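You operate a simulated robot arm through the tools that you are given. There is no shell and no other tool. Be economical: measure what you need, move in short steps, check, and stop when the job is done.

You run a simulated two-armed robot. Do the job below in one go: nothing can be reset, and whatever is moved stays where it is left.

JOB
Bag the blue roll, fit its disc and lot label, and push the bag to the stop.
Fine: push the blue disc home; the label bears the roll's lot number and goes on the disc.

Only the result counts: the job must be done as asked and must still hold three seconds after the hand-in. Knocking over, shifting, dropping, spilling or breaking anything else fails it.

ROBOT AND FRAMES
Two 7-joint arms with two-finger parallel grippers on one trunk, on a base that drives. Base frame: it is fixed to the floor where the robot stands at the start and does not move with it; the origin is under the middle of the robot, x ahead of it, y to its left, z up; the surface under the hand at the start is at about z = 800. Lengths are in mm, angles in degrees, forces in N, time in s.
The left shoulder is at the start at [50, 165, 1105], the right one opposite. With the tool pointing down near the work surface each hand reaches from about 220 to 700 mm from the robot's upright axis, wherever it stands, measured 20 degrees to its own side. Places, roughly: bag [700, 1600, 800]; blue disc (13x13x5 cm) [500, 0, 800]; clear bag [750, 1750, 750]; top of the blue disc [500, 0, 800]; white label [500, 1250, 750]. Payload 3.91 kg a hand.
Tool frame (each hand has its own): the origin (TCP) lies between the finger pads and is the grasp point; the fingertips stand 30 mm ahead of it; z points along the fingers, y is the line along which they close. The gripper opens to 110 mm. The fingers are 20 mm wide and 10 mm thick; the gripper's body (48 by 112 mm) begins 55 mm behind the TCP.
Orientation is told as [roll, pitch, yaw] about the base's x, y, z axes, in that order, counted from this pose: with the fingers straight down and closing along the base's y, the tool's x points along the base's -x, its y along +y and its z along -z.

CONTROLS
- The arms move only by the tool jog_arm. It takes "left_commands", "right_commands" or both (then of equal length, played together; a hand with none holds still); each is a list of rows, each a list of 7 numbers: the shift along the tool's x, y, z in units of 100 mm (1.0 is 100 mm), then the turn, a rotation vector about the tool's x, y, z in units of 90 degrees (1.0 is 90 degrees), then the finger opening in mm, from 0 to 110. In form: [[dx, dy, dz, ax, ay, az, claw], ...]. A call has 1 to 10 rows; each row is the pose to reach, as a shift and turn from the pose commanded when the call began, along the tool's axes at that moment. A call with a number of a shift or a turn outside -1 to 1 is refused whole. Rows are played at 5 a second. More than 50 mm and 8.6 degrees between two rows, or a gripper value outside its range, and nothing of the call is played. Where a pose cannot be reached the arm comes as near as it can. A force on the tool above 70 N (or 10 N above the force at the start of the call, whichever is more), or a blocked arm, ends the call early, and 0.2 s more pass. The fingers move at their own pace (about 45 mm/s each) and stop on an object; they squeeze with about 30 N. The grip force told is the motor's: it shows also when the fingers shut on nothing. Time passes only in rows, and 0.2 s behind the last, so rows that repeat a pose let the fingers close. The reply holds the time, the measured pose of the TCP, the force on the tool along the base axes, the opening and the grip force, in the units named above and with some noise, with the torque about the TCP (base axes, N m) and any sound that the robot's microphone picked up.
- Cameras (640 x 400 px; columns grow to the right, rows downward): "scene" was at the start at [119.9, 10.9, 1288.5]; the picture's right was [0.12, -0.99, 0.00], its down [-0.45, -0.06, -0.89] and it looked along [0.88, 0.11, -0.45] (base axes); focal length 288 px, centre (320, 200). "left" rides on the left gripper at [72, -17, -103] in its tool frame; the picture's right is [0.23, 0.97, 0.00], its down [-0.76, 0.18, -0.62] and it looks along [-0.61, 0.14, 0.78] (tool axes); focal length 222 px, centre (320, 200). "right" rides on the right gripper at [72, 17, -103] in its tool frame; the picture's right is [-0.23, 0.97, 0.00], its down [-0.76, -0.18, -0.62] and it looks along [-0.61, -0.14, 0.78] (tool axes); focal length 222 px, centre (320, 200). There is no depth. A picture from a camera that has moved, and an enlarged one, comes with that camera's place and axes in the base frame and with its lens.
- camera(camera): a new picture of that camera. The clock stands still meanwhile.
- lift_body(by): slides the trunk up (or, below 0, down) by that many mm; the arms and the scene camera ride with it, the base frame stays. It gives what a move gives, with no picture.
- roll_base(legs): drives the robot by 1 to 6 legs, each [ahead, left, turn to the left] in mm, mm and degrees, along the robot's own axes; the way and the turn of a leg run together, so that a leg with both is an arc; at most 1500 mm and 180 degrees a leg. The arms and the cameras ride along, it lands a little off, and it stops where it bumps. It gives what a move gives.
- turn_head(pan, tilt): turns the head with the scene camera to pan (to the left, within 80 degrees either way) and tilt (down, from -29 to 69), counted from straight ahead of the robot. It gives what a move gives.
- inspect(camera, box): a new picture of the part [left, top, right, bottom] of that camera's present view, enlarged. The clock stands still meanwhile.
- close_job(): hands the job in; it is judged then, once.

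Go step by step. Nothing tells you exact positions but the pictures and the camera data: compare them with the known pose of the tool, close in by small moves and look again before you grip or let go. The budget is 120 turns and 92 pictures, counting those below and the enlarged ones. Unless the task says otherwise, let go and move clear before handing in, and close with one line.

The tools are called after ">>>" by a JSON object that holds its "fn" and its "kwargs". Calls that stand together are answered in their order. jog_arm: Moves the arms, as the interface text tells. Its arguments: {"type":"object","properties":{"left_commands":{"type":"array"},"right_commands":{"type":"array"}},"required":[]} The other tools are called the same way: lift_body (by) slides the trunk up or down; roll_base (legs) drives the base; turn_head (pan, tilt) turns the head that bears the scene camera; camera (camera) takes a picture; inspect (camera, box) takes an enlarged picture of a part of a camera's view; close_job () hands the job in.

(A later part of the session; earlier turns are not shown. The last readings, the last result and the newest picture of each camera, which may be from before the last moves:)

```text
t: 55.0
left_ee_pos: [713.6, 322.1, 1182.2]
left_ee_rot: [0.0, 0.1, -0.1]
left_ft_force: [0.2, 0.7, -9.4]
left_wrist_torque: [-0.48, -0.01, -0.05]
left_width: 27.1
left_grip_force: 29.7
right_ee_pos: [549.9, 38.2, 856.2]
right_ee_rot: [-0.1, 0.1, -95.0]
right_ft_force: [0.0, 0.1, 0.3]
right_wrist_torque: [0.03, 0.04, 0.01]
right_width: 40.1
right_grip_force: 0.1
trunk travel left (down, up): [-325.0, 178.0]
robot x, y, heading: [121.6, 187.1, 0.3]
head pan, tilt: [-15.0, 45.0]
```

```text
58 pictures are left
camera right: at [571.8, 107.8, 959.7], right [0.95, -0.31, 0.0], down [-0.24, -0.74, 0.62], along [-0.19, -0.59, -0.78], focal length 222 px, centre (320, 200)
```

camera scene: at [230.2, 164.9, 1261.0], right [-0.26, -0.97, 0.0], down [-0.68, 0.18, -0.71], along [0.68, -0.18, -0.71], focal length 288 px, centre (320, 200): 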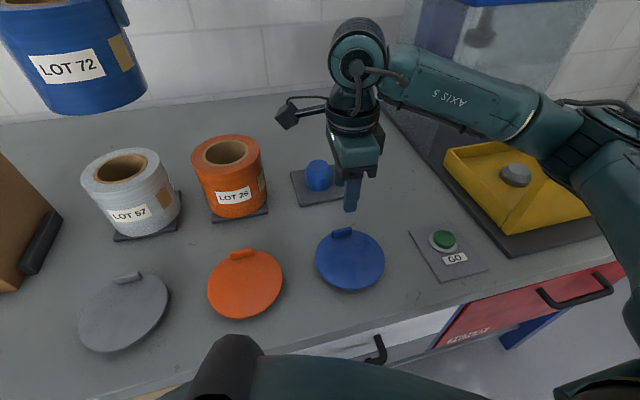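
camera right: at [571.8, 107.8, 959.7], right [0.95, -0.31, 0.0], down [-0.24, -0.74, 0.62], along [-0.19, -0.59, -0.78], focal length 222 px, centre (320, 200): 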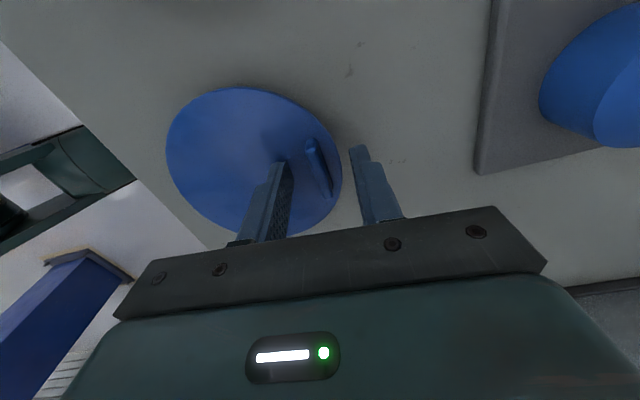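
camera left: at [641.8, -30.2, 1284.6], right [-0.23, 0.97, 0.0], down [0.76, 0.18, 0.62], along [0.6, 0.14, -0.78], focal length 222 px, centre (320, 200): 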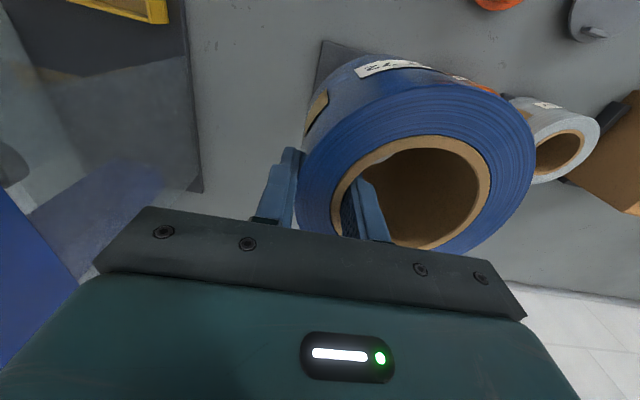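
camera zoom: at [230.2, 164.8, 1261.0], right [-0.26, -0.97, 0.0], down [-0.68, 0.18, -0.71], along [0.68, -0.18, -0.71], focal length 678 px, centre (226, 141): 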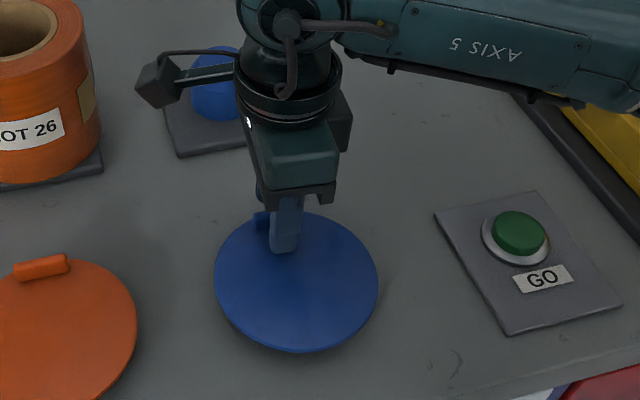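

The tab sits between the fingers. I'll go down a further 9 mm gently and close.

>>> {"fn": "jog_arm", "kwargs": {"right_commands": [[-0.03, -0.01, 0.04, 0, 0, 0, 40], [-0.03, -0.01, 0.07, 0, 0, 0, 40], [-0.03, -0.01, 0.09, 0, 0, 0, 40], [-0.03, -0.01, 0.09, 0, 0, 0, 25], [-0.03, -0.01, 0.09, 0, 0, 0, 10], [-0.03, -0.01, 0.09, 0, 0, 0, 0], [-0.03, -0.01, 0.09, 0, 0, 0, 0], [-0.03, -0.01, 0.09, 0, 0, 0, 0]]}}

>>> {"fn": "camera", "kwargs": {"camera": "right"}}

```text
t: 56.8
left_ee_pos: [711.6, 322.5, 1183.8]
left_ee_rot: [-0.1, -0.1, 0.0]
left_ft_force: [0.1, 0.4, -9.6]
left_wrist_torque: [-0.46, -0.05, 0.0]
left_width: 27.1
left_grip_force: 30.3
right_ee_pos: [550.6, 36.9, 854.0]
right_ee_rot: [1.3, 0.5, -95.4]
right_ft_force: [8.7, -0.6, 51.9]
right_wrist_torque: [-0.21, 0.71, 0.2]
right_width: 9.9
right_grip_force: 29.2
trunk travel left (down, up): [-325.0, 178.0]
robot x, y, heading: [122.4, 182.3, 0.3]
head pan, tilt: [-15.0, 45.0]
```

```text
57 pictures are left
camera right: at [572.5, 105.5, 958.4], right [0.95, -0.32, 0.02], down [-0.26, -0.75, 0.61], along [-0.18, -0.59, -0.79], focal length 222 px, centre (320, 200)
```

right: 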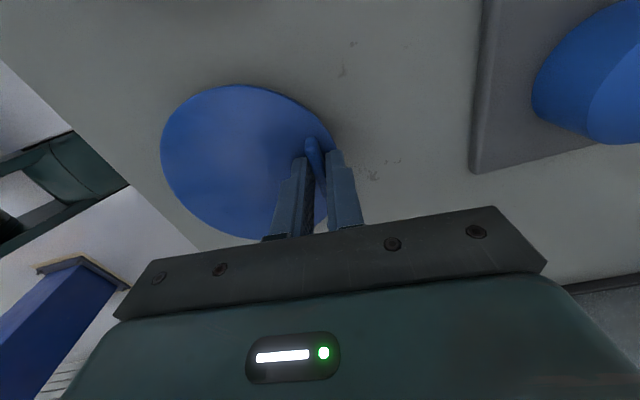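

The tab is gripped at 10 mm, pressing slightly on the disc. I'll lift.

>>> {"fn": "jog_arm", "kwargs": {"right_commands": [[0, 0, -0.06, 0, 0, 0, 0], [0, 0, -0.12, 0, 0, 0, 0], [0, 0, -0.3, 0, 0, 0, 0], [0, 0, -0.6, 0, 0, 0, 0], [0, 0, -1, 0, 0, 0, 0], [0, 0, -1, 0, 0, 0, 0]]}}

>>> {"fn": "camera", "kwargs": {"camera": "scene"}}

>>> {"fn": "camera", "kwargs": {"camera": "right"}}

```text
t: 58.2
left_ee_pos: [711.5, 321.7, 1182.9]
left_ee_rot: [-0.1, 0.1, 0.1]
left_ft_force: [-0.3, 1.0, -9.1]
left_wrist_torque: [-0.44, -0.02, 0.03]
left_width: 27.1
left_grip_force: 29.9
right_ee_pos: [548.6, 35.3, 947.0]
right_ee_rot: [-0.1, 0.0, -95.0]
right_ft_force: [0.1, 0.1, -2.1]
right_wrist_torque: [-0.04, -0.03, 0.04]
right_width: 7.3
right_grip_force: 30.5
trunk travel left (down, up): [-325.0, 178.0]
robot x, y, heading: [123.3, 190.6, -0.1]
head pan, tilt: [-15.0, 45.0]
```

```text
56 pictures are left
camera scene: at [230.3, 164.7, 1261.0], right [-0.26, -0.97, 0.0], down [-0.68, 0.18, -0.71], along [0.68, -0.18, -0.71], focal length 288 px, centre (320, 200)
```

scene: 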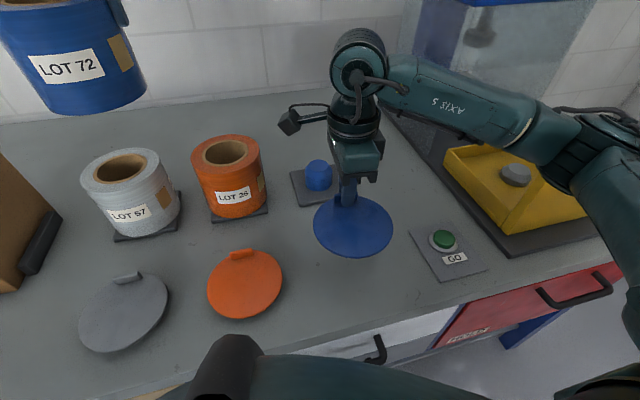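

```text
55 pictures are left
camera right: at [571.0, 104.1, 1051.0], right [0.95, -0.31, 0.0], down [-0.24, -0.74, 0.62], along [-0.19, -0.59, -0.78], focal length 222 px, centre (320, 200)
```

right: 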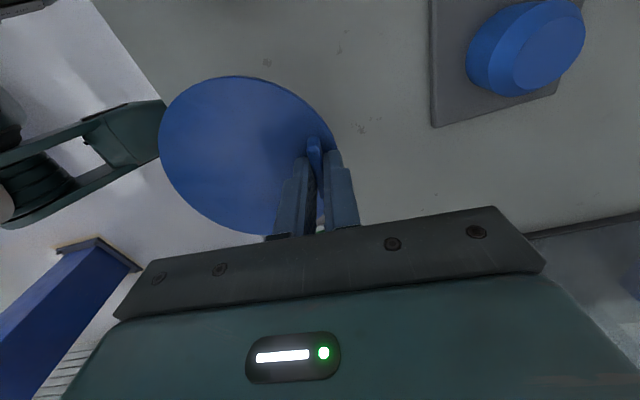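

Both parts are held. I'll raise everything and drive left to the bag station, then look.

>>> {"fn": "lift_body", "kwargs": {"by": 90}}

>>> {"fn": "roll_base", "kwargs": {"legs": [[0, 1150, 0]]}}

>>> {"fn": "turn_head", "kwargs": {"pan": 20, "tilt": 45}}

>>> {"fn": "camera", "kwargs": {"camera": "scene"}}

>>> {"fn": "camera", "kwargs": {"camera": "left"}}

```text
t: 59.5
left_ee_pos: [713.0, 320.9, 1271.7]
left_ee_rot: [-0.1, 0.1, 0.0]
left_ft_force: [-0.6, 0.1, -9.6]
left_wrist_torque: [-0.49, -0.03, -0.01]
left_width: 26.9
left_grip_force: 30.2
right_ee_pos: [549.1, 35.7, 1037.1]
right_ee_rot: [0.1, 0.0, -94.9]
right_ft_force: [-0.7, 0.1, -1.3]
right_wrist_torque: [-0.02, -0.07, 0.01]
right_width: 7.4
right_grip_force: 29.9
trunk travel left (down, up): [-415.0, 88.0]
robot x, y, heading: [122.5, 183.6, -0.0]
head pan, tilt: [-15.0, 45.0]
```

```text
t: 69.8
left_ee_pos: [711.1, 1467.8, 1272.6]
left_ee_rot: [0.0, 0.1, 0.2]
left_ft_force: [0.6, -0.1, -9.2]
left_wrist_torque: [-0.45, 0.02, 0.0]
left_width: 26.9
left_grip_force: 29.8
right_ee_pos: [546.5, 1179.4, 1036.7]
right_ee_rot: [-0.1, 0.1, -94.8]
right_ft_force: [-0.1, -0.4, -1.2]
right_wrist_torque: [-0.02, -0.04, -0.05]
right_width: 6.9
right_grip_force: 29.8
trunk travel left (down, up): [-415.0, 88.0]
robot x, y, heading: [119.6, 1329.6, 0.2]
head pan, tilt: [-15.0, 45.0]
```

```text
t: 70.8
left_ee_pos: [711.0, 1465.4, 1272.1]
left_ee_rot: [0.0, 0.1, 0.1]
left_ft_force: [-0.5, -0.7, -8.8]
left_wrist_torque: [-0.47, -0.02, 0.01]
left_width: 26.7
left_grip_force: 30.0
right_ee_pos: [546.6, 1179.7, 1036.1]
right_ee_rot: [0.0, 0.0, -94.8]
right_ft_force: [0.9, -0.8, -1.8]
right_wrist_torque: [0.0, -0.07, -0.03]
right_width: 7.1
right_grip_force: 29.6
trunk travel left (down, up): [-415.0, 88.0]
robot x, y, heading: [121.9, 1330.0, 0.4]
head pan, tilt: [20.0, 45.0]
```

```text
54 pictures are left
camera scene: at [225.8, 1357.5, 1351.0], right [0.34, -0.94, 0.0], down [-0.66, -0.24, -0.71], along [0.66, 0.24, -0.71], focal length 288 px, centre (320, 200)
```

scene: 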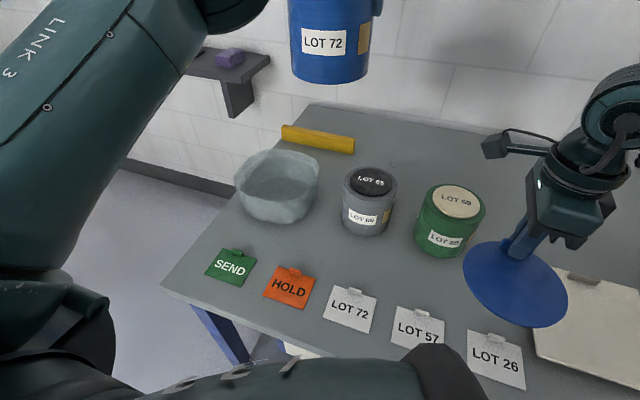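

```text
53 pictures are left
camera left: at [638.9, 1450.6, 1374.5], right [-0.23, 0.97, 0.0], down [0.76, 0.18, 0.62], along [0.6, 0.14, -0.78], focal length 222 px, centre (320, 200)
```

left: 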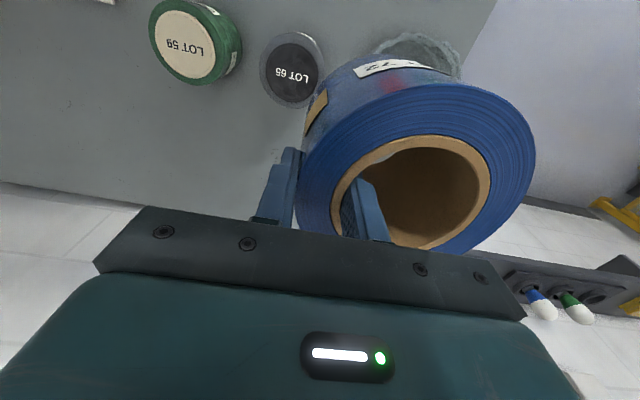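

The bag comes out at about (708, 1645) with its rim near z 886, and the stop lies about 150 mm behind it in +x. I'll drive so the roll is over the bag.

>>> {"fn": "roll_base", "kwargs": {"legs": [[0, 130, 0]]}}

>>> {"fn": "jog_arm", "kwargs": {"left_commands": [[0, 0, 0.25, 0, 0, 0, 0], [0, 0, 0.5, 0, 0, 0, 0], [0, 0, 0.75, 0, 0, 0, 0], [0, 0, 1, 0, 0, 0, 0], [0, 0, 1, 0, 0, 0, 0]], "right_commands": [[0, 0, -0.25, 0, 0, 0, 0], [0, 0, -0.5, 0, 0, 0, 0], [0, 0, -0.75, 0, 0, 0, 0], [0, 0, -1, 0, 0, 0, 0], [0, 0, -1, 0, 0, 0, 0]]}}

>>> {"fn": "camera", "kwargs": {"camera": "scene"}}

>>> {"fn": "camera", "kwargs": {"camera": "left"}}

```text
t: 72.6
left_ee_pos: [709.7, 1599.3, 1273.4]
left_ee_rot: [-0.1, 0.0, 0.2]
left_ft_force: [0.2, 0.6, -8.9]
left_wrist_torque: [-0.46, -0.02, 0.0]
left_width: 26.9
left_grip_force: 29.8
right_ee_pos: [545.8, 1313.1, 1038.7]
right_ee_rot: [-0.1, -0.1, -94.8]
right_ft_force: [-0.5, -0.4, -0.4]
right_wrist_torque: [0.01, -0.05, 0.01]
right_width: 7.1
right_grip_force: 30.4
trunk travel left (down, up): [-415.0, 88.0]
robot x, y, heading: [121.2, 1463.5, -0.1]
head pan, tilt: [20.0, 45.0]
```

```text
t: 73.8
left_ee_pos: [708.7, 1597.7, 1171.3]
left_ee_rot: [0.0, 0.1, 0.2]
left_ft_force: [-0.4, -1.3, -9.3]
left_wrist_torque: [-0.51, -0.02, 0.0]
left_width: 27.1
left_grip_force: 30.6
right_ee_pos: [546.9, 1311.9, 1138.0]
right_ee_rot: [0.0, 0.0, -94.8]
right_ft_force: [0.7, -0.9, -0.8]
right_wrist_torque: [0.01, -0.04, 0.01]
right_width: 7.5
right_grip_force: 30.2
trunk travel left (down, up): [-415.0, 88.0]
robot x, y, heading: [117.8, 1459.4, 0.3]
head pan, tilt: [20.0, 45.0]
```

```text
52 pictures are left
camera scene: at [225.2, 1489.5, 1351.0], right [0.35, -0.94, 0.0], down [-0.66, -0.24, -0.71], along [0.66, 0.24, -0.71], focal length 288 px, centre (320, 200)
```

scene: 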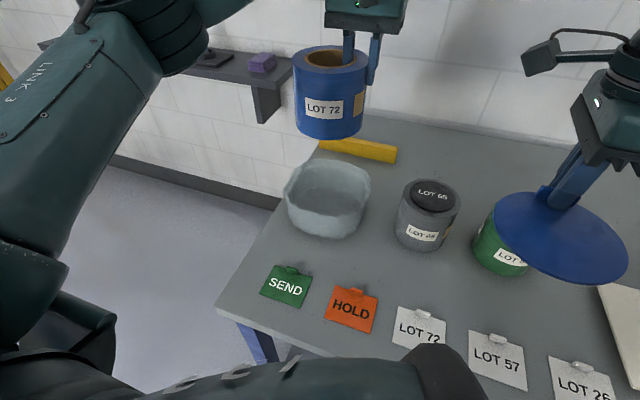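

```text
51 pictures are left
camera left: at [638.0, 1581.7, 1273.6], right [-0.23, 0.97, 0.0], down [0.76, 0.18, 0.62], along [0.6, 0.14, -0.78], focal length 222 px, centre (320, 200)
```

left: 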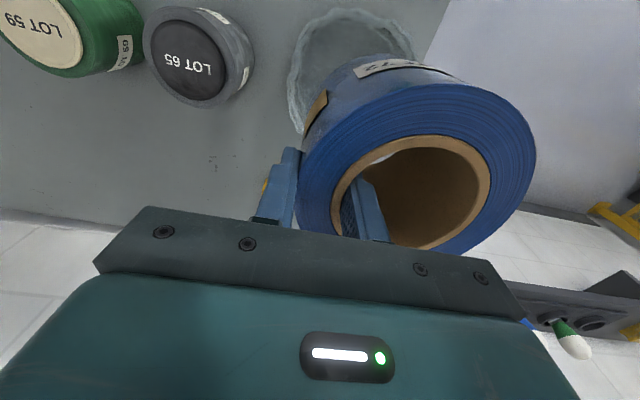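

I'll zoom in on the bag to pin down its opening.

>>> {"fn": "inspect", "kwargs": {"camera": "scene", "box": [260, 40, 420, 260]}}

>>> {"fn": "inspect", "kwargs": {"camera": "left", "box": [260, 0, 460, 150]}}

```text
1.82 times, centred on (340, 150) of scene
camera zoom: at [225.2, 1489.5, 1351.0], right [0.35, -0.94, 0.0], down [-0.66, -0.24, -0.71], along [0.66, 0.24, -0.71], focal length 524 px, centre (284, 291)
```

zoom: 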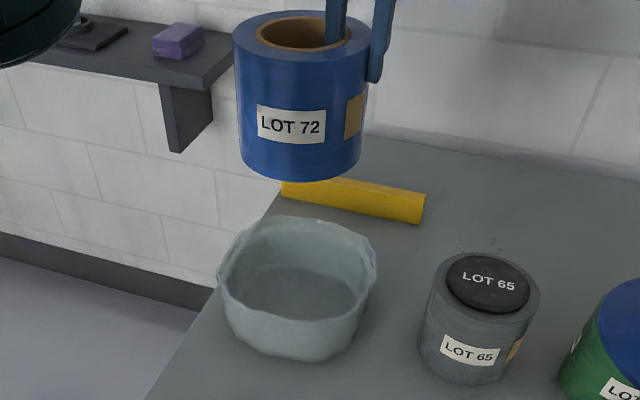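

```text
2.67 times, centred on (360, 75) of left
camera zoom: at [638.0, 1581.7, 1273.6], right [-0.23, 0.97, 0.0], down [0.76, 0.18, 0.62], along [0.6, 0.14, -0.78], focal length 592 px, centre (213, 533)
```

zoom: 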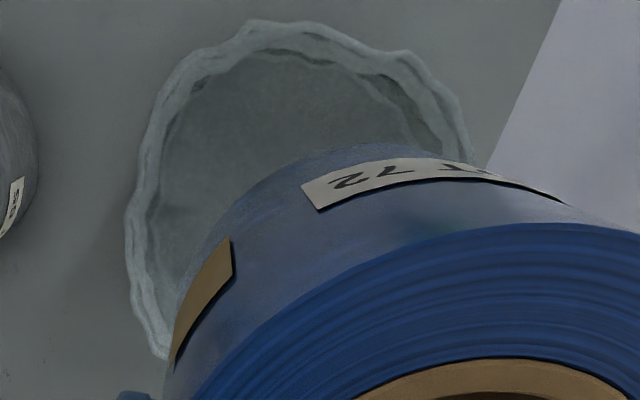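

The bag opening is centred near (712, 1650) with a radius of about 100 mm, and the roll centre is right above it. I'll lower the trunk, then check.

>>> {"fn": "lift_body", "kwargs": {"by": -160}}

>>> {"fn": "camera", "kwargs": {"camera": "scene"}}

>>> {"fn": "camera", "kwargs": {"camera": "left"}}

```text
t: 75.6
left_ee_pos: [709.7, 1597.9, 1010.8]
left_ee_rot: [0.0, 0.2, 0.2]
left_ft_force: [-0.5, -0.3, -10.1]
left_wrist_torque: [-0.45, 0.0, 0.04]
left_width: 26.9
left_grip_force: 29.9
right_ee_pos: [546.3, 1312.2, 976.3]
right_ee_rot: [0.0, 0.1, -94.8]
right_ft_force: [0.0, 0.1, -1.4]
right_wrist_torque: [0.02, -0.06, 0.02]
right_width: 7.1
right_grip_force: 29.7
trunk travel left (down, up): [-255.0, 248.0]
robot x, y, heading: [122.8, 1465.2, 0.5]
head pan, tilt: [20.0, 45.0]
```

```text
48 pictures are left
camera scene: at [225.0, 1489.7, 1191.1], right [0.35, -0.94, 0.0], down [-0.66, -0.24, -0.71], along [0.66, 0.24, -0.71], focal length 288 px, centre (320, 200)
```

scene: 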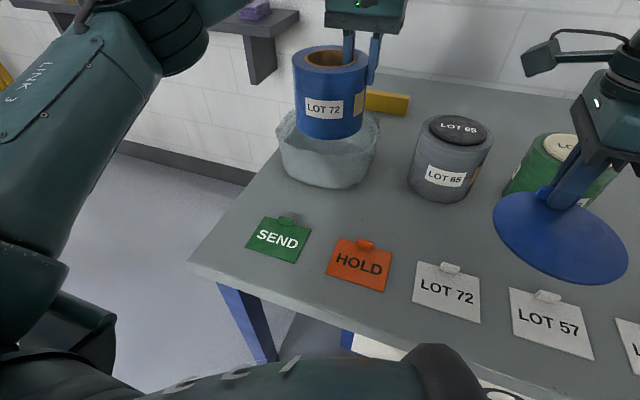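

```text
47 pictures are left
camera left: at [637.8, 1581.8, 1114.0], right [-0.23, 0.97, 0.0], down [0.76, 0.18, 0.62], along [0.61, 0.14, -0.78], focal length 222 px, centre (320, 200)
```

left: 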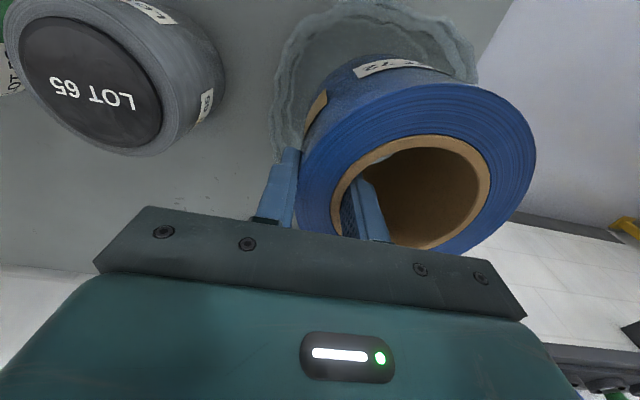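

The roll is still centred on the bag. I'll lower it gently until it touches the bag floor.

>>> {"fn": "jog_arm", "kwargs": {"left_commands": [[-0.04, 0, 0.15, 0, 0, 0, 0], [-0.04, 0, 0.3, 0, 0, 0, 0], [-0.04, 0, 0.45, 0, 0, 0, 0], [-0.04, 0, 0.6, 0, 0, 0, 0], [-0.04, 0, 0.7, 0, 0, 0, 0], [-0.04, 0, 0.8, 0, 0, 0, 0], [-0.04, 0, 0.8, 0, 0, 0, 0]]}}

>>> {"fn": "camera", "kwargs": {"camera": "scene"}}

```text
t: 77.2
left_ee_pos: [713.0, 1598.3, 931.0]
left_ee_rot: [0.1, 0.1, 0.2]
left_ft_force: [-0.1, 0.4, -9.0]
left_wrist_torque: [-0.49, -0.03, 0.01]
left_width: 26.8
left_grip_force: 29.7
right_ee_pos: [546.1, 1313.2, 976.5]
right_ee_rot: [0.0, 0.0, -94.8]
right_ft_force: [0.7, 0.1, -1.1]
right_wrist_torque: [0.03, -0.02, -0.01]
right_width: 7.1
right_grip_force: 29.4
trunk travel left (down, up): [-255.0, 248.0]
robot x, y, heading: [119.6, 1461.4, 0.0]
head pan, tilt: [20.0, 45.0]
```

```text
46 pictures are left
camera scene: at [225.1, 1489.7, 1191.0], right [0.35, -0.94, 0.0], down [-0.66, -0.24, -0.71], along [0.66, 0.24, -0.71], focal length 288 px, centre (320, 200)
```

scene: 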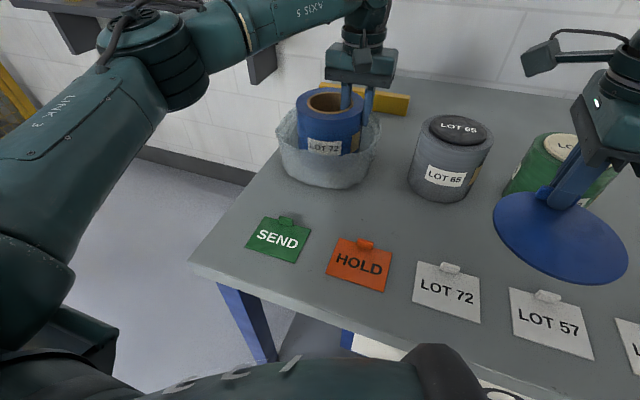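

Roll is inside the bag, still hanging. I'll go down in small steps to contact.

>>> {"fn": "jog_arm", "kwargs": {"left_commands": [[0, 0, 0.04, 0, 0, 0, 0], [0, 0, 0.08, 0, 0, 0, 0], [0, 0, 0.1, 0, 0, 0, 0], [0, 0, 0.1, 0, 0, 0, 0]]}}

```text
t: 78.2
left_ee_pos: [713.6, 1598.1, 920.4]
left_ee_rot: [0.0, 0.1, 0.2]
left_ft_force: [-0.1, 0.0, -9.1]
left_wrist_torque: [-0.42, -0.04, 0.0]
left_width: 26.9
left_grip_force: 30.1
right_ee_pos: [546.3, 1312.6, 976.8]
right_ee_rot: [0.0, 0.1, -94.8]
right_ft_force: [-0.1, 0.1, -1.4]
right_wrist_torque: [-0.02, -0.05, 0.01]
right_width: 7.3
right_grip_force: 30.1
trunk travel left (down, up): [-255.0, 248.0]
robot x, y, heading: [122.4, 1463.6, 0.1]
head pan, tilt: [20.0, 45.0]
```

>>> {"fn": "jog_arm", "kwargs": {"left_commands": [[0, 0, 0.03, 0, 0, 0, 0], [0, 0, 0.06, 0, 0, 0, 0], [0, 0, 0.06, 0, 0, 0, 0]]}}

```text
t: 79.0
left_ee_pos: [713.1, 1598.1, 919.0]
left_ee_rot: [-0.1, -0.3, 0.2]
left_ft_force: [0.9, 2.2, 9.7]
left_wrist_torque: [0.23, 0.71, -0.16]
left_width: 27.1
left_grip_force: 30.6
right_ee_pos: [545.0, 1311.1, 978.4]
right_ee_rot: [0.2, 0.1, -94.7]
right_ft_force: [0.0, 0.6, -0.8]
right_wrist_torque: [0.0, -0.08, 0.02]
right_width: 6.9
right_grip_force: 30.4
trunk travel left (down, up): [-255.0, 248.0]
robot x, y, heading: [118.7, 1459.9, 0.3]
head pan, tilt: [20.0, 45.0]
```

Contact with the bag floor. I'll open modestly and raise the hand straight up.

>>> {"fn": "jog_arm", "kwargs": {"left_commands": [[0, 0, -0.02, 0, 0, 0, 34], [0, 0, -0.02, 0, 0, 0, 40], [0, 0, -0.02, 0, 0, 0, 40], [0, 0, -0.1, 0, 0, 0, 40], [0, 0, -0.25, 0, 0, 0, 40], [0, 0, -0.5, 0, 0, 0, 40], [0, 0, -1, 0, 0, 0, 40]]}}

>>> {"fn": "jog_arm", "kwargs": {"left_commands": [[0, 0, -0.5, 0, 0, 0, 40], [0, 0, -1, 0, 0, 0, 40], [0, 0, -1, 0, 0, 0, 40]]}}

>>> {"fn": "inspect", "kwargs": {"camera": "scene", "box": [250, 60, 450, 210]}}

>>> {"fn": "camera", "kwargs": {"camera": "left"}}

```text
t: 80.6
left_ee_pos: [713.7, 1595.7, 1016.9]
left_ee_rot: [0.0, -0.1, 0.1]
left_ft_force: [-0.8, 0.1, -0.7]
left_wrist_torque: [0.0, 0.02, 0.01]
left_width: 40.0
left_grip_force: 0.1
right_ee_pos: [545.6, 1313.7, 977.6]
right_ee_rot: [0.2, 0.1, -94.8]
right_ft_force: [-0.1, 0.6, -1.3]
right_wrist_torque: [-0.02, -0.04, -0.01]
right_width: 7.2
right_grip_force: 30.6
trunk travel left (down, up): [-255.0, 248.0]
robot x, y, heading: [119.9, 1459.7, 0.3]
head pan, tilt: [20.0, 45.0]
```

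```text
t: 81.4
left_ee_pos: [707.6, 1595.3, 1116.7]
left_ee_rot: [0.0, 0.0, 0.1]
left_ft_force: [0.1, -0.4, -1.0]
left_wrist_torque: [0.01, 0.01, -0.03]
left_width: 40.1
left_grip_force: 0.1
left hand out of reach, approached as far as the arm can: row 2, 3
right_ee_pos: [546.6, 1312.9, 977.5]
right_ee_rot: [0.1, 0.1, -94.7]
right_ft_force: [0.0, -0.1, -1.0]
right_wrist_torque: [0.03, -0.03, 0.02]
right_width: 7.3
right_grip_force: 30.6
trunk travel left (down, up): [-255.0, 248.0]
robot x, y, heading: [116.1, 1461.5, 0.3]
head pan, tilt: [20.0, 45.0]
```

```text
2.67 times, centred on (350, 135) of scene
camera zoom: at [224.1, 1489.3, 1191.2], right [0.35, -0.94, 0.0], down [-0.66, -0.24, -0.71], along [0.66, 0.24, -0.71], focal length 769 px, centre (240, 373)
```

zoom: 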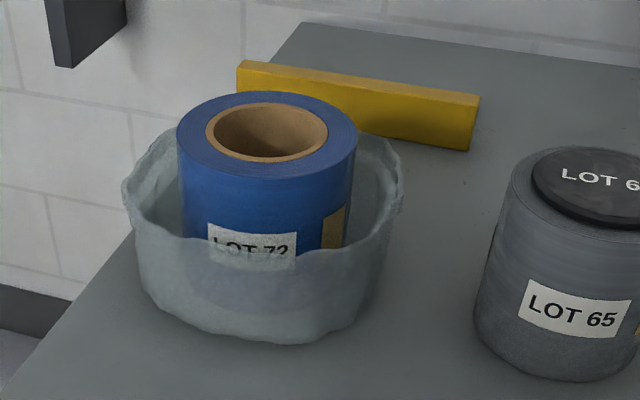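

```text
44 pictures are left
camera left: at [635.7, 1579.9, 1218.5], right [-0.23, 0.97, 0.0], down [0.76, 0.18, 0.62], along [0.61, 0.14, -0.78], focal length 222 px, centre (320, 200)
```

left: 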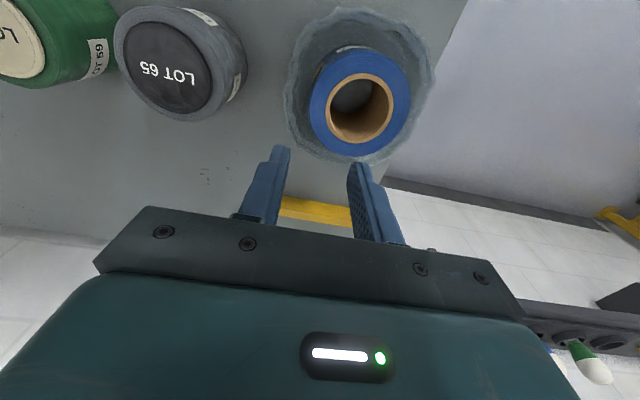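

The roll is bagged. Next I need the disc's exact place in the right hand, so I'll zoom in on it.

>>> {"fn": "inspect", "kwargs": {"camera": "right", "box": [130, 50, 390, 250]}}

>>> {"fn": "inspect", "kwargs": {"camera": "scene", "box": [470, 120, 640, 300]}}

```text
2.00 times, centred on (260, 150) of right
camera zoom: at [568.3, 1381.8, 1081.1], right [0.95, -0.31, 0.0], down [-0.24, -0.74, 0.62], along [-0.19, -0.59, -0.78], focal length 444 px, centre (440, 300)
```

zoom: 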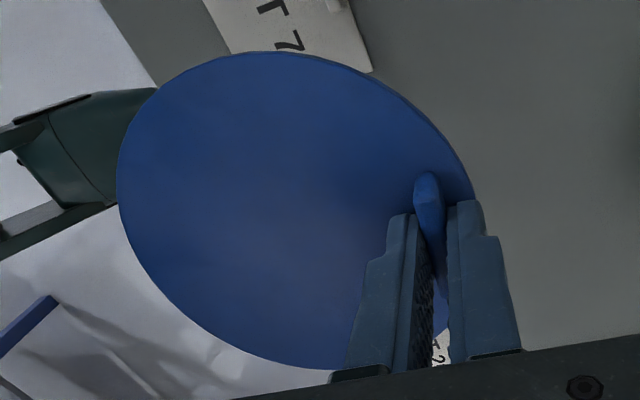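

```text
2.22 times, centred on (555, 210) of scene
camera zoom: at [224.1, 1489.3, 1191.2], right [0.35, -0.94, 0.0], down [-0.66, -0.24, -0.71], along [0.66, 0.24, -0.71], focal length 641 px, centre (-202, 178)
```

zoom: 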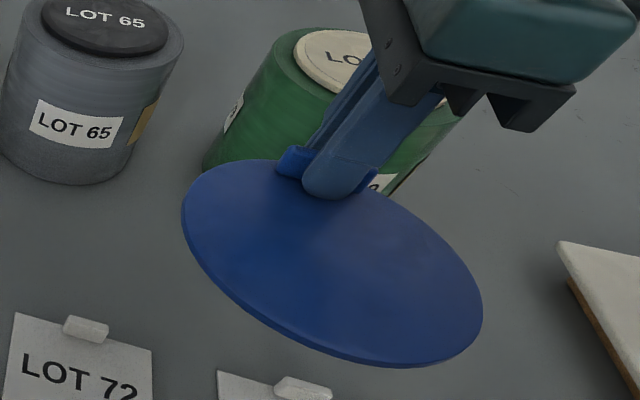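

The disc centre is about 50 mm from the right TCP, on its tool -y side, and it's level. I'll raise the trunk, rotate the right hand to yaw 0 for better reach, and drive left so that hand faces the bag.

>>> {"fn": "lift_body", "kwargs": {"by": 90}}

>>> {"fn": "jog_arm", "kwargs": {"right_commands": [[0, 0, 0, 0, 0, -0.09, 0], [0, 0, 0, 0, 0, -0.18, 0], [0, 0, 0, 0, 0, -0.27, 0], [0, 0, 0, 0, 0, -0.36, 0], [0, 0, 0, 0, 0, -0.45, 0], [0, 0, 0, 0, 0, -0.54, 0], [0, 0, 0, 0, 0, -0.63, 0], [0, 0, 0, 0, 0, -0.72, 0], [0, 0, 0, 0, 0, -0.81, 0], [0, 0, 0, 0, 0, -0.9, 0]]}}

>>> {"fn": "roll_base", "kwargs": {"legs": [[0, 385, 0]]}}

>>> {"fn": "jog_arm", "kwargs": {"right_commands": [[-0.4, 0, 0, 0, 0, -0.09, 0], [-0.8, 0, 0, 0, 0, -0.15, 0], [-1, 0, 0, 0, 0, -0.15, 0], [-1, 0, 0, 0, 0, -0.15, 0]]}}

>>> {"fn": "turn_head", "kwargs": {"pan": -10, "tilt": 40}}

>>> {"fn": "camera", "kwargs": {"camera": "scene"}}

>>> {"fn": "camera", "kwargs": {"camera": "right"}}

```text
t: 82.7
left_ee_pos: [709.1, 1597.4, 1205.8]
left_ee_rot: [0.0, 0.0, 0.3]
left_ft_force: [0.4, -0.8, 0.0]
left_wrist_torque: [-0.04, 0.01, -0.04]
left_width: 39.9
left_grip_force: 0.0
right_ee_pos: [546.1, 1312.4, 1067.5]
right_ee_rot: [0.0, 0.0, -94.8]
right_ft_force: [0.1, 0.2, -0.9]
right_wrist_torque: [-0.04, -0.02, 0.02]
right_width: 7.1
right_grip_force: 29.6
trunk travel left (down, up): [-345.0, 158.0]
robot x, y, heading: [120.6, 1460.6, 0.5]
head pan, tilt: [20.0, 45.0]
```

```text
t: 84.9
left_ee_pos: [707.6, 1596.7, 1205.9]
left_ee_rot: [-0.1, 0.1, 0.2]
left_ft_force: [0.5, 0.4, 0.7]
left_wrist_torque: [-0.01, 0.04, 0.0]
left_width: 40.0
left_grip_force: 0.0
right_ee_pos: [546.2, 1313.0, 1067.7]
right_ee_rot: [0.1, 0.0, -13.7]
right_ft_force: [0.3, -0.4, -2.1]
right_wrist_torque: [0.04, 0.0, -0.01]
right_width: 7.3
right_grip_force: 29.3
trunk travel left (down, up): [-345.0, 158.0]
robot x, y, heading: [118.4, 1460.9, 0.2]
head pan, tilt: [20.0, 45.0]
```

```text
t: 88.8
left_ee_pos: [704.6, 1986.1, 1205.2]
left_ee_rot: [0.0, 0.0, 0.4]
left_ft_force: [-0.5, 0.3, -0.2]
left_wrist_torque: [0.0, -0.02, 0.01]
left_width: 40.1
left_grip_force: 0.1
right_ee_pos: [545.1, 1702.1, 1066.9]
right_ee_rot: [0.0, 0.1, -13.6]
right_ft_force: [-0.3, -0.7, -0.6]
right_wrist_torque: [0.01, 0.02, 0.0]
right_width: 7.0
right_grip_force: 30.4
trunk travel left (down, up): [-345.0, 158.0]
robot x, y, heading: [118.1, 1850.1, 0.5]
head pan, tilt: [20.0, 45.0]
```

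```text
t: 89.8
left_ee_pos: [706.3, 1986.2, 1205.8]
left_ee_rot: [-0.1, 0.1, 0.3]
left_ft_force: [-0.3, 0.5, 0.1]
left_wrist_torque: [0.0, -0.02, -0.01]
left_width: 40.0
left_grip_force: 0.1
right_ee_pos: [643.5, 1677.8, 1069.9]
right_ee_rot: [0.0, -0.1, -0.1]
right_ft_force: [1.9, 0.2, -1.3]
right_wrist_torque: [0.06, -0.02, 0.02]
right_width: 7.0
right_grip_force: 30.0
trunk travel left (down, up): [-345.0, 158.0]
robot x, y, heading: [116.4, 1850.2, 0.5]
head pan, tilt: [20.0, 45.0]
```

```text
t: 90.8
left_ee_pos: [705.9, 1986.0, 1206.0]
left_ee_rot: [0.1, 0.0, 0.4]
left_ft_force: [1.0, 0.4, -0.1]
left_wrist_torque: [-0.02, -0.05, 0.01]
left_width: 40.1
left_grip_force: 0.0
right_ee_pos: [641.7, 1680.1, 1067.7]
right_ee_rot: [0.0, 0.0, -0.1]
right_ft_force: [-0.5, 0.3, -1.1]
right_wrist_torque: [0.03, 0.02, 0.04]
right_width: 7.2
right_grip_force: 29.3
trunk travel left (down, up): [-345.0, 158.0]
robot x, y, heading: [117.2, 1849.5, 0.6]
head pan, tilt: [-10.0, 40.0]
```

```text
41 pictures are left
camera scene: at [229.7, 1835.4, 1288.4], right [-0.17, -0.99, 0.0], down [-0.63, 0.11, -0.77], along [0.76, -0.13, -0.64], focal length 288 px, centre (320, 200)
```

scene: 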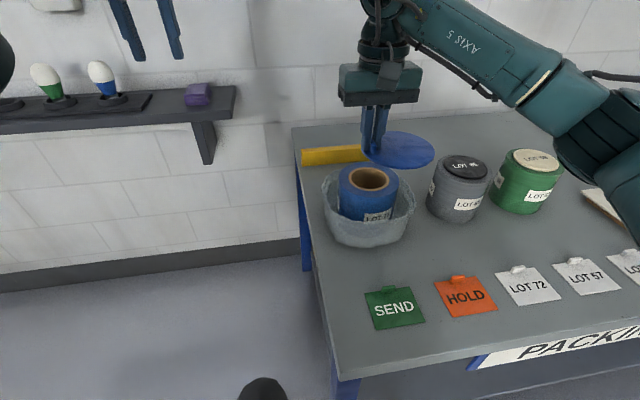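

```text
40 pictures are left
camera right: at [569.2, 1694.8, 1172.3], right [0.23, 0.97, 0.0], down [0.76, -0.18, 0.62], along [0.61, -0.14, -0.78], focal length 222 px, centre (320, 200)
```

right: 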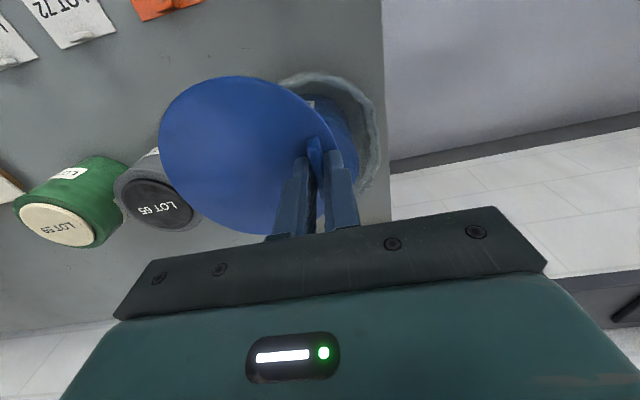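

The roll's bore centre is confirmed at about (711, 1648). I'll bring the disc centre over it and lower to just above.

>>> {"fn": "jog_arm", "kwargs": {"right_commands": [[-0.35, 0.09, 0, 0, 0, 0, 0], [-0.68, 0.18, 0, 0, 0, 0, 0], [-0.68, 0.18, 0.3, 0, 0, 0, 0], [-0.68, 0.18, 0.58, 0, 0, 0, 0], [-0.68, 0.18, 0.58, 0, 0, 0, 0]]}}

>>> {"fn": "inspect", "kwargs": {"camera": "scene", "box": [290, 90, 490, 260]}}

>>> {"fn": "camera", "kwargs": {"camera": "right"}}

```text
t: 92.0
left_ee_pos: [706.0, 1986.3, 1205.3]
left_ee_rot: [0.0, -0.1, 0.4]
left_ft_force: [-0.1, 0.0, 0.2]
left_wrist_torque: [0.01, -0.02, 0.02]
left_width: 40.1
left_grip_force: 0.1
right_ee_pos: [708.0, 1697.6, 1011.2]
right_ee_rot: [-0.1, -0.2, -0.1]
right_ft_force: [-0.5, 0.2, -1.0]
right_wrist_torque: [0.08, 0.03, 0.03]
right_width: 7.2
right_grip_force: 29.2
trunk travel left (down, up): [-345.0, 158.0]
robot x, y, heading: [114.5, 1851.6, 0.6]
head pan, tilt: [-10.0, 40.0]
```

```text
2.35 times, centred on (390, 175) of scene
camera zoom: at [229.6, 1835.3, 1288.4], right [-0.17, -0.99, 0.0], down [-0.63, 0.11, -0.77], along [0.76, -0.13, -0.64], focal length 678 px, centre (155, 259)
```

zoom: 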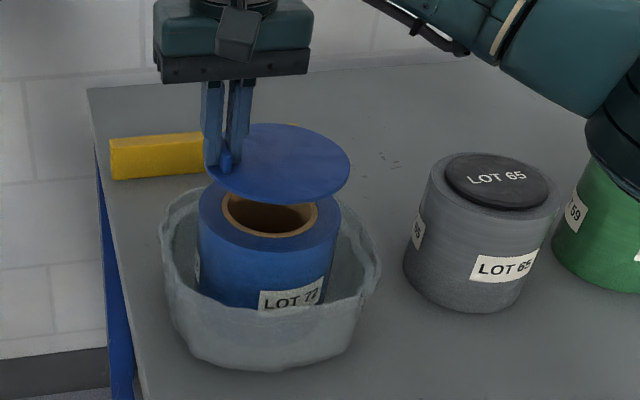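

```text
38 pictures are left
camera right: at [635.7, 1712.9, 1113.7], right [0.23, 0.97, 0.0], down [0.76, -0.18, 0.62], along [0.61, -0.14, -0.78], focal length 222 px, centre (320, 200)
```

right: 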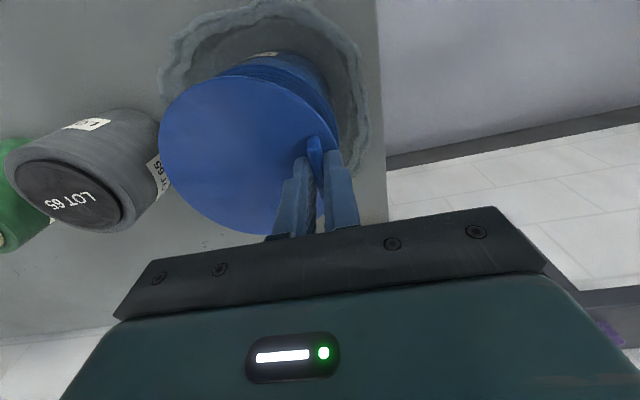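

The disc is within about 3 mm of the bore centre. I'll correct, lower to near contact and check the force.

>>> {"fn": "jog_arm", "kwargs": {"right_commands": [[0.03, 0.01, 0.1, 0, 0, 0, 0], [0.03, 0.01, 0.2, 0, 0, 0, 0], [0.03, 0.01, 0.27, 0, 0, 0, 0], [0.03, 0.01, 0.31, 0, 0, 0, 0], [0.03, 0.01, 0.35, 0, 0, 0, 0], [0.03, 0.01, 0.35, 0, 0, 0, 0]]}}

>>> {"fn": "inspect", "kwargs": {"camera": "scene", "box": [290, 90, 490, 260]}}

```text
t: 93.4
left_ee_pos: [705.5, 1986.2, 1205.9]
left_ee_rot: [0.0, 0.0, 0.4]
left_ft_force: [-0.3, 0.1, -0.6]
left_wrist_torque: [-0.01, 0.0, 0.01]
left_width: 40.3
left_grip_force: 0.0
right_ee_pos: [706.7, 1698.4, 973.7]
right_ee_rot: [0.1, -0.2, -0.1]
right_ft_force: [3.8, 0.0, 4.1]
right_wrist_torque: [-0.23, -0.01, 0.16]
right_width: 7.4
right_grip_force: 30.2
trunk travel left (down, up): [-345.0, 158.0]
robot x, y, heading: [115.5, 1849.3, 0.6]
head pan, tilt: [-10.0, 40.0]
```

```text
2.35 times, centred on (390, 175) of scene
camera zoom: at [229.7, 1835.5, 1288.5], right [-0.17, -0.99, 0.0], down [-0.63, 0.11, -0.77], along [0.76, -0.13, -0.64], focal length 678 px, centre (155, 259)
```

zoom: 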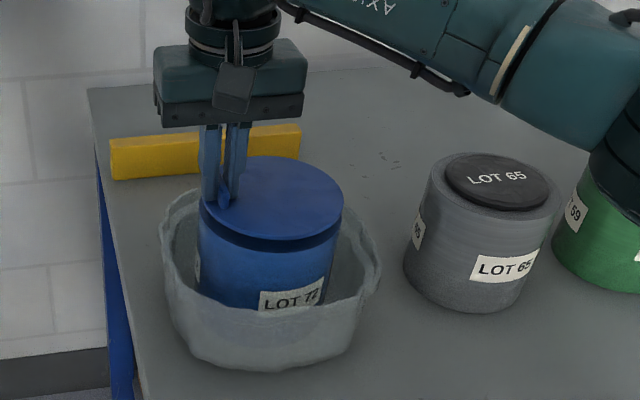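

The plug is entering the bore, with a slight sideways force that calls for +x. I'll shift 2 mm and press down gently.

>>> {"fn": "jog_arm", "kwargs": {"right_commands": [[-0.02, 0, 0.02, 0, 0, 0, 0], [-0.02, 0, 0.05, 0, 0, 0, 0], [-0.02, 0, 0.08, 0, 0, 0, 0], [-0.02, 0, 0.1, 0, 0, 0, 0], [-0.02, 0, 0.1, 0, 0, 0, 0]]}}

>>> {"fn": "inspect", "kwargs": {"camera": "scene", "box": [290, 90, 490, 260]}}

```text
t: 94.6
left_ee_pos: [705.1, 1986.3, 1204.8]
left_ee_rot: [0.0, -0.1, 0.5]
left_ft_force: [-0.3, -0.7, -0.2]
left_wrist_torque: [-0.01, -0.02, 0.03]
left_width: 40.0
left_grip_force: 0.1
right_ee_pos: [708.4, 1698.4, 962.6]
right_ee_rot: [0.0, 0.1, -0.1]
right_ft_force: [-1.5, -0.9, -6.3]
right_wrist_torque: [0.24, 0.02, -0.06]
right_width: 7.4
right_grip_force: 30.1
trunk travel left (down, up): [-345.0, 158.0]
robot x, y, heading: [116.3, 1849.8, 0.5]
head pan, tilt: [-10.0, 40.0]
```

```text
2.35 times, centred on (390, 175) of scene
camera zoom: at [230.0, 1835.1, 1288.2], right [-0.17, -0.99, 0.0], down [-0.63, 0.11, -0.77], along [0.76, -0.13, -0.64], focal length 678 px, centre (155, 259)
```

zoom: 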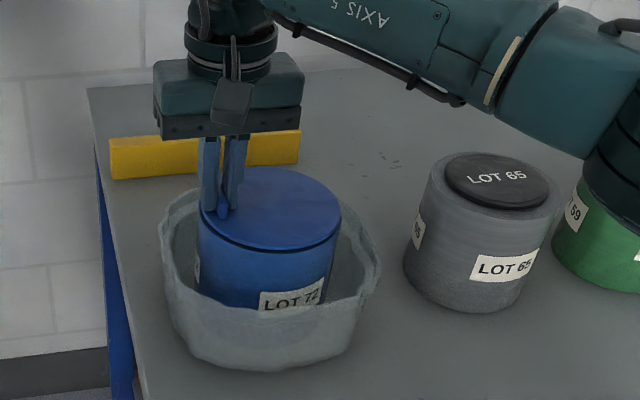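

Almost seated. I'll press a few millimetres more, still holding the tab.

>>> {"fn": "jog_arm", "kwargs": {"right_commands": [[0, 0, 0.02, 0, 0, 0, 0], [0, 0, 0.04, 0, 0, 0, 0], [0, 0, 0.04, 0, 0, 0, 0]]}}

```text
t: 95.4
left_ee_pos: [704.5, 1987.5, 1205.9]
left_ee_rot: [-0.1, 0.0, 0.4]
left_ft_force: [-0.3, 0.6, -0.6]
left_wrist_torque: [-0.01, 0.0, 0.02]
left_width: 40.1
left_grip_force: 0.0
right_ee_pos: [709.2, 1698.9, 962.8]
right_ee_rot: [0.1, -0.2, -0.1]
right_ft_force: [-1.5, -0.6, 4.7]
right_wrist_torque: [-0.23, 0.0, -0.04]
right_width: 7.3
right_grip_force: 30.6
trunk travel left (down, up): [-345.0, 158.0]
robot x, y, heading: [115.0, 1849.6, 0.2]
head pan, tilt: [-10.0, 40.0]
```

Solid resistance now. I'll release the tab, rise, and press the disc centre with closed fingers.

>>> {"fn": "jog_arm", "kwargs": {"right_commands": [[0, 0, -0.04, 0, 0, 0, 10], [0, 0, -0.04, 0, 0, 0, 26], [0, 0, -0.04, 0, 0, 0, 30], [0, 0, -0.25, 0, 0, 0, 30], [0, 0, -0.6, 0, 0, 0, 30], [0, -0.25, -0.6, 0, 0, 0, 10], [0, -0.5, -0.6, 0, 0, 0, 0], [0, -0.5, -0.6, 0, 0, 0, 0]]}}

>>> {"fn": "inspect", "kwargs": {"camera": "scene", "box": [290, 90, 490, 260]}}

>>> {"fn": "camera", "kwargs": {"camera": "right"}}

```text
t: 97.2
left_ee_pos: [704.5, 1988.1, 1207.3]
left_ee_rot: [-0.2, 0.0, 0.4]
left_ft_force: [0.0, -1.1, 0.1]
left_wrist_torque: [0.01, 0.04, 0.03]
left_width: 40.3
left_grip_force: 0.0
right_ee_pos: [708.3, 1648.8, 1018.3]
right_ee_rot: [0.0, -0.1, -0.1]
right_ft_force: [0.2, 1.0, 0.8]
right_wrist_torque: [-0.01, 0.0, 0.02]
right_width: 0.2
right_grip_force: 30.1
trunk travel left (down, up): [-345.0, 158.0]
robot x, y, heading: [116.7, 1848.2, 0.5]
head pan, tilt: [-10.0, 40.0]
```

```text
2.35 times, centred on (390, 175) of scene
camera zoom: at [229.7, 1835.5, 1288.4], right [-0.17, -0.99, 0.0], down [-0.63, 0.11, -0.77], along [0.76, -0.13, -0.64], focal length 678 px, centre (155, 259)
```

zoom: 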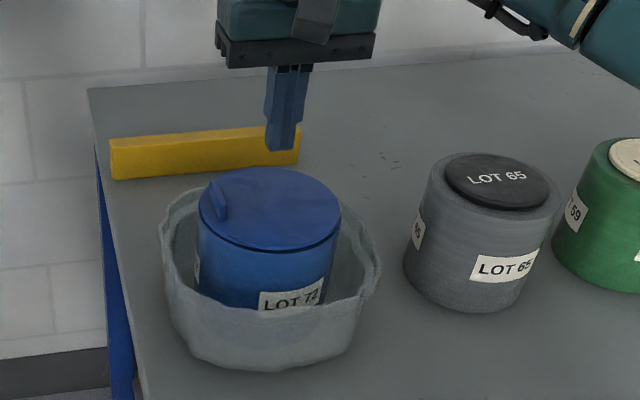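

```text
34 pictures are left
camera right: at [634.8, 1664.3, 1122.4], right [0.23, 0.97, 0.0], down [0.76, -0.18, 0.62], along [0.61, -0.14, -0.78], focal length 222 px, centre (320, 200)
```

right: 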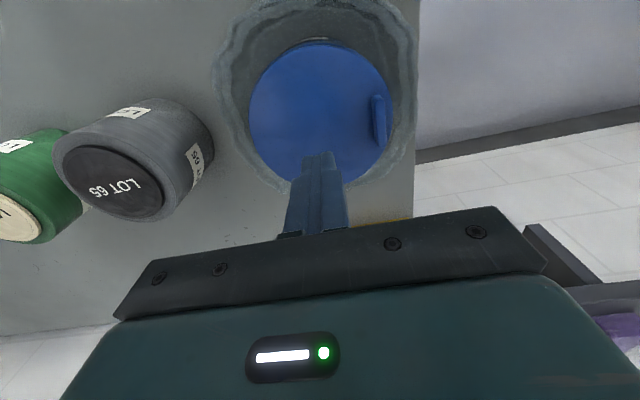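

The disc sits flat on the roll. I'll press down at its centre.

>>> {"fn": "jog_arm", "kwargs": {"right_commands": [[0.03, 0, 0.25, 0, 0, 0, 0], [0.03, 0, 0.45, 0, 0, 0, 0], [0.03, 0, 0.53, 0, 0, 0, 0], [0.03, 0, 0.56, 0, 0, 0, 0], [0.03, 0, 0.59, 0, 0, 0, 0], [0.03, 0, 0.62, 0, 0, 0, 0], [0.03, 0, 0.62, 0, 0, 0, 0]]}}

```text
t: 98.8
left_ee_pos: [704.1, 1985.6, 1207.3]
left_ee_rot: [0.0, -0.1, 0.4]
left_ft_force: [0.1, 0.2, 0.4]
left_wrist_torque: [0.0, 0.01, 0.02]
left_width: 39.9
left_grip_force: 0.0
right_ee_pos: [705.3, 1647.6, 962.3]
right_ee_rot: [0.0, -0.4, -0.1]
right_ft_force: [0.8, -1.7, 16.7]
right_wrist_torque: [-0.1, -0.07, 0.0]
right_width: 0.2
right_grip_force: 30.1
trunk travel left (down, up): [-345.0, 158.0]
robot x, y, heading: [118.8, 1852.5, 0.2]
head pan, tilt: [-10.0, 40.0]
```

Pressing at 17 N; I'll push more firmly to make sure it's home.

>>> {"fn": "jog_arm", "kwargs": {"right_commands": [[0, 0, 0.03, 0, 0, 0, 0], [0, 0, 0.06, 0, 0, 0, 0], [0, 0, 0.08, 0, 0, 0, 0], [0, 0, 0.08, 0, 0, 0, 0]]}}

>>> {"fn": "inspect", "kwargs": {"camera": "scene", "box": [310, 140, 430, 240]}}

```text
t: 99.8
left_ee_pos: [701.9, 1987.0, 1207.1]
left_ee_rot: [0.0, -0.4, 0.4]
left_ft_force: [0.5, 0.2, -0.3]
left_wrist_torque: [0.01, 0.02, -0.05]
left_width: 39.8
left_grip_force: 0.1
right_ee_pos: [704.1, 1648.9, 962.0]
right_ee_rot: [0.3, -1.2, -0.2]
right_ft_force: [-0.6, -9.9, 47.6]
right_wrist_torque: [-0.37, -0.04, -0.02]
right_width: 0.0
right_grip_force: 29.8
trunk travel left (down, up): [-345.0, 158.0]
robot x, y, heading: [114.1, 1849.2, 0.3]
head pan, tilt: [-10.0, 40.0]
```

```text
4.00 times, centred on (370, 190) of scene
camera zoom: at [224.9, 1835.8, 1289.2], right [-0.17, -0.99, 0.0], down [-0.63, 0.11, -0.77], along [0.76, -0.13, -0.64], focal length 1153 px, centre (120, 240)
```

zoom: 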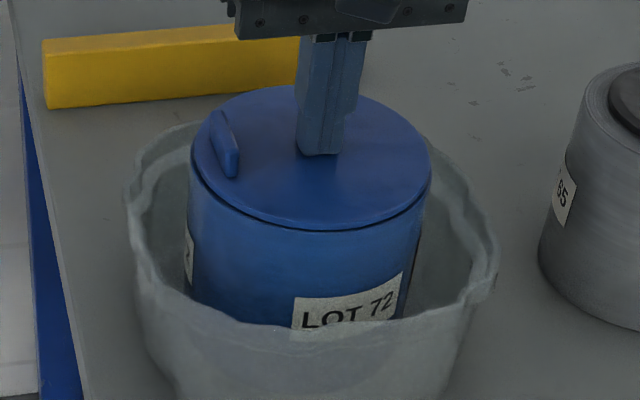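

The disc is fully home with no gap. Now I'll raise the right hand, drive back right, and turn the hand to yaw -90 over the LOT 72 label at about (484, 1380), tab at (517, 1380).

>>> {"fn": "jog_arm", "kwargs": {"right_commands": [[0, 0, -0.2, 0, 0.01, 0, 0], [0, 0, -0.6, 0, 0.013, 0, 0], [0, 0, -1, 0, 0.013, 0, 20], [0.1, 0, -1, 0, 0.013, 0, 40]]}}

>>> {"fn": "roll_base", "kwargs": {"legs": [[0, -325, 0]]}}

>>> {"fn": "jog_arm", "kwargs": {"right_commands": [[0.1, 0.0, 0, 0, 0, 0.09, 40], [0.2, 0.0, 0, 0, 0, 0.18, 40], [0.3, 0.0, 0, 0, 0, 0.27, 40], [0.4, 0.0, 0, 0, 0, 0.36, 40], [0.5, 0.1, 0, 0, 0, 0.45, 40], [0.6, 0.2, 0, 0, 0, 0.54, 40], [0.7, 0.3, 0, 0, 0, 0.63, 40], [0.8, 0.4, 0, 0, 0, 0.72, 40], [0.9, 0.45, 0, 0, 0, 0.81, 40], [1.0, 0.5, 0, 0, 0, 0.9, 40]]}}

>>> {"fn": "camera", "kwargs": {"camera": "right"}}

```text
t: 100.8
left_ee_pos: [704.7, 1986.6, 1204.9]
left_ee_rot: [-0.1, 0.0, 0.4]
left_ft_force: [-0.1, 0.4, -0.6]
left_wrist_torque: [-0.01, -0.03, -0.01]
left_width: 40.1
left_grip_force: 0.0
right_ee_pos: [693.3, 1648.5, 1050.3]
right_ee_rot: [0.1, 1.2, -0.1]
right_ft_force: [0.0, -0.1, 0.2]
right_wrist_torque: [0.01, 0.0, -0.01]
right_width: 39.8
right_grip_force: 0.0
trunk travel left (down, up): [-345.0, 158.0]
robot x, y, heading: [117.4, 1845.1, 0.5]
head pan, tilt: [-10.0, 40.0]
```

```text
t: 104.2
left_ee_pos: [708.1, 1659.1, 1204.6]
left_ee_rot: [0.0, 0.1, 0.3]
left_ft_force: [-0.5, -0.3, 0.0]
left_wrist_torque: [-0.02, 0.0, -0.01]
left_width: 40.2
left_grip_force: 0.0
right_ee_pos: [695.3, 1322.0, 1049.1]
right_ee_rot: [0.0, 1.0, -0.2]
right_ft_force: [-0.2, -0.1, -0.4]
right_wrist_torque: [-0.03, -0.01, -0.03]
right_width: 39.9
right_grip_force: 0.0
trunk travel left (down, up): [-345.0, 158.0]
robot x, y, heading: [120.4, 1522.8, 0.4]
head pan, tilt: [-10.0, 40.0]
```

```text
t: 106.4
left_ee_pos: [706.2, 1659.1, 1205.4]
left_ee_rot: [0.0, 0.1, 0.3]
left_ft_force: [0.3, 0.2, -0.2]
left_wrist_torque: [0.06, -0.01, 0.03]
left_width: 40.1
left_grip_force: 0.2
right_ee_pos: [594.2, 1373.1, 1053.4]
right_ee_rot: [-1.1, 0.2, -81.3]
right_ft_force: [0.3, 0.4, 0.2]
right_wrist_torque: [0.01, -0.01, 0.02]
right_width: 40.2
right_grip_force: 0.1
trunk travel left (down, up): [-345.0, 158.0]
robot x, y, heading: [117.7, 1521.5, 0.5]
head pan, tilt: [-10.0, 40.0]
```

```text
32 pictures are left
camera right: at [601.6, 1444.9, 1156.2], right [1.0, -0.08, -0.02], down [-0.05, -0.78, 0.62], along [-0.06, -0.62, -0.78], focal length 222 px, centre (320, 200)
```

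right: 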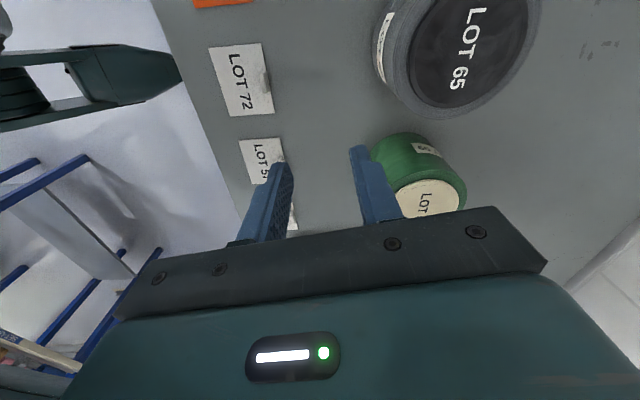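

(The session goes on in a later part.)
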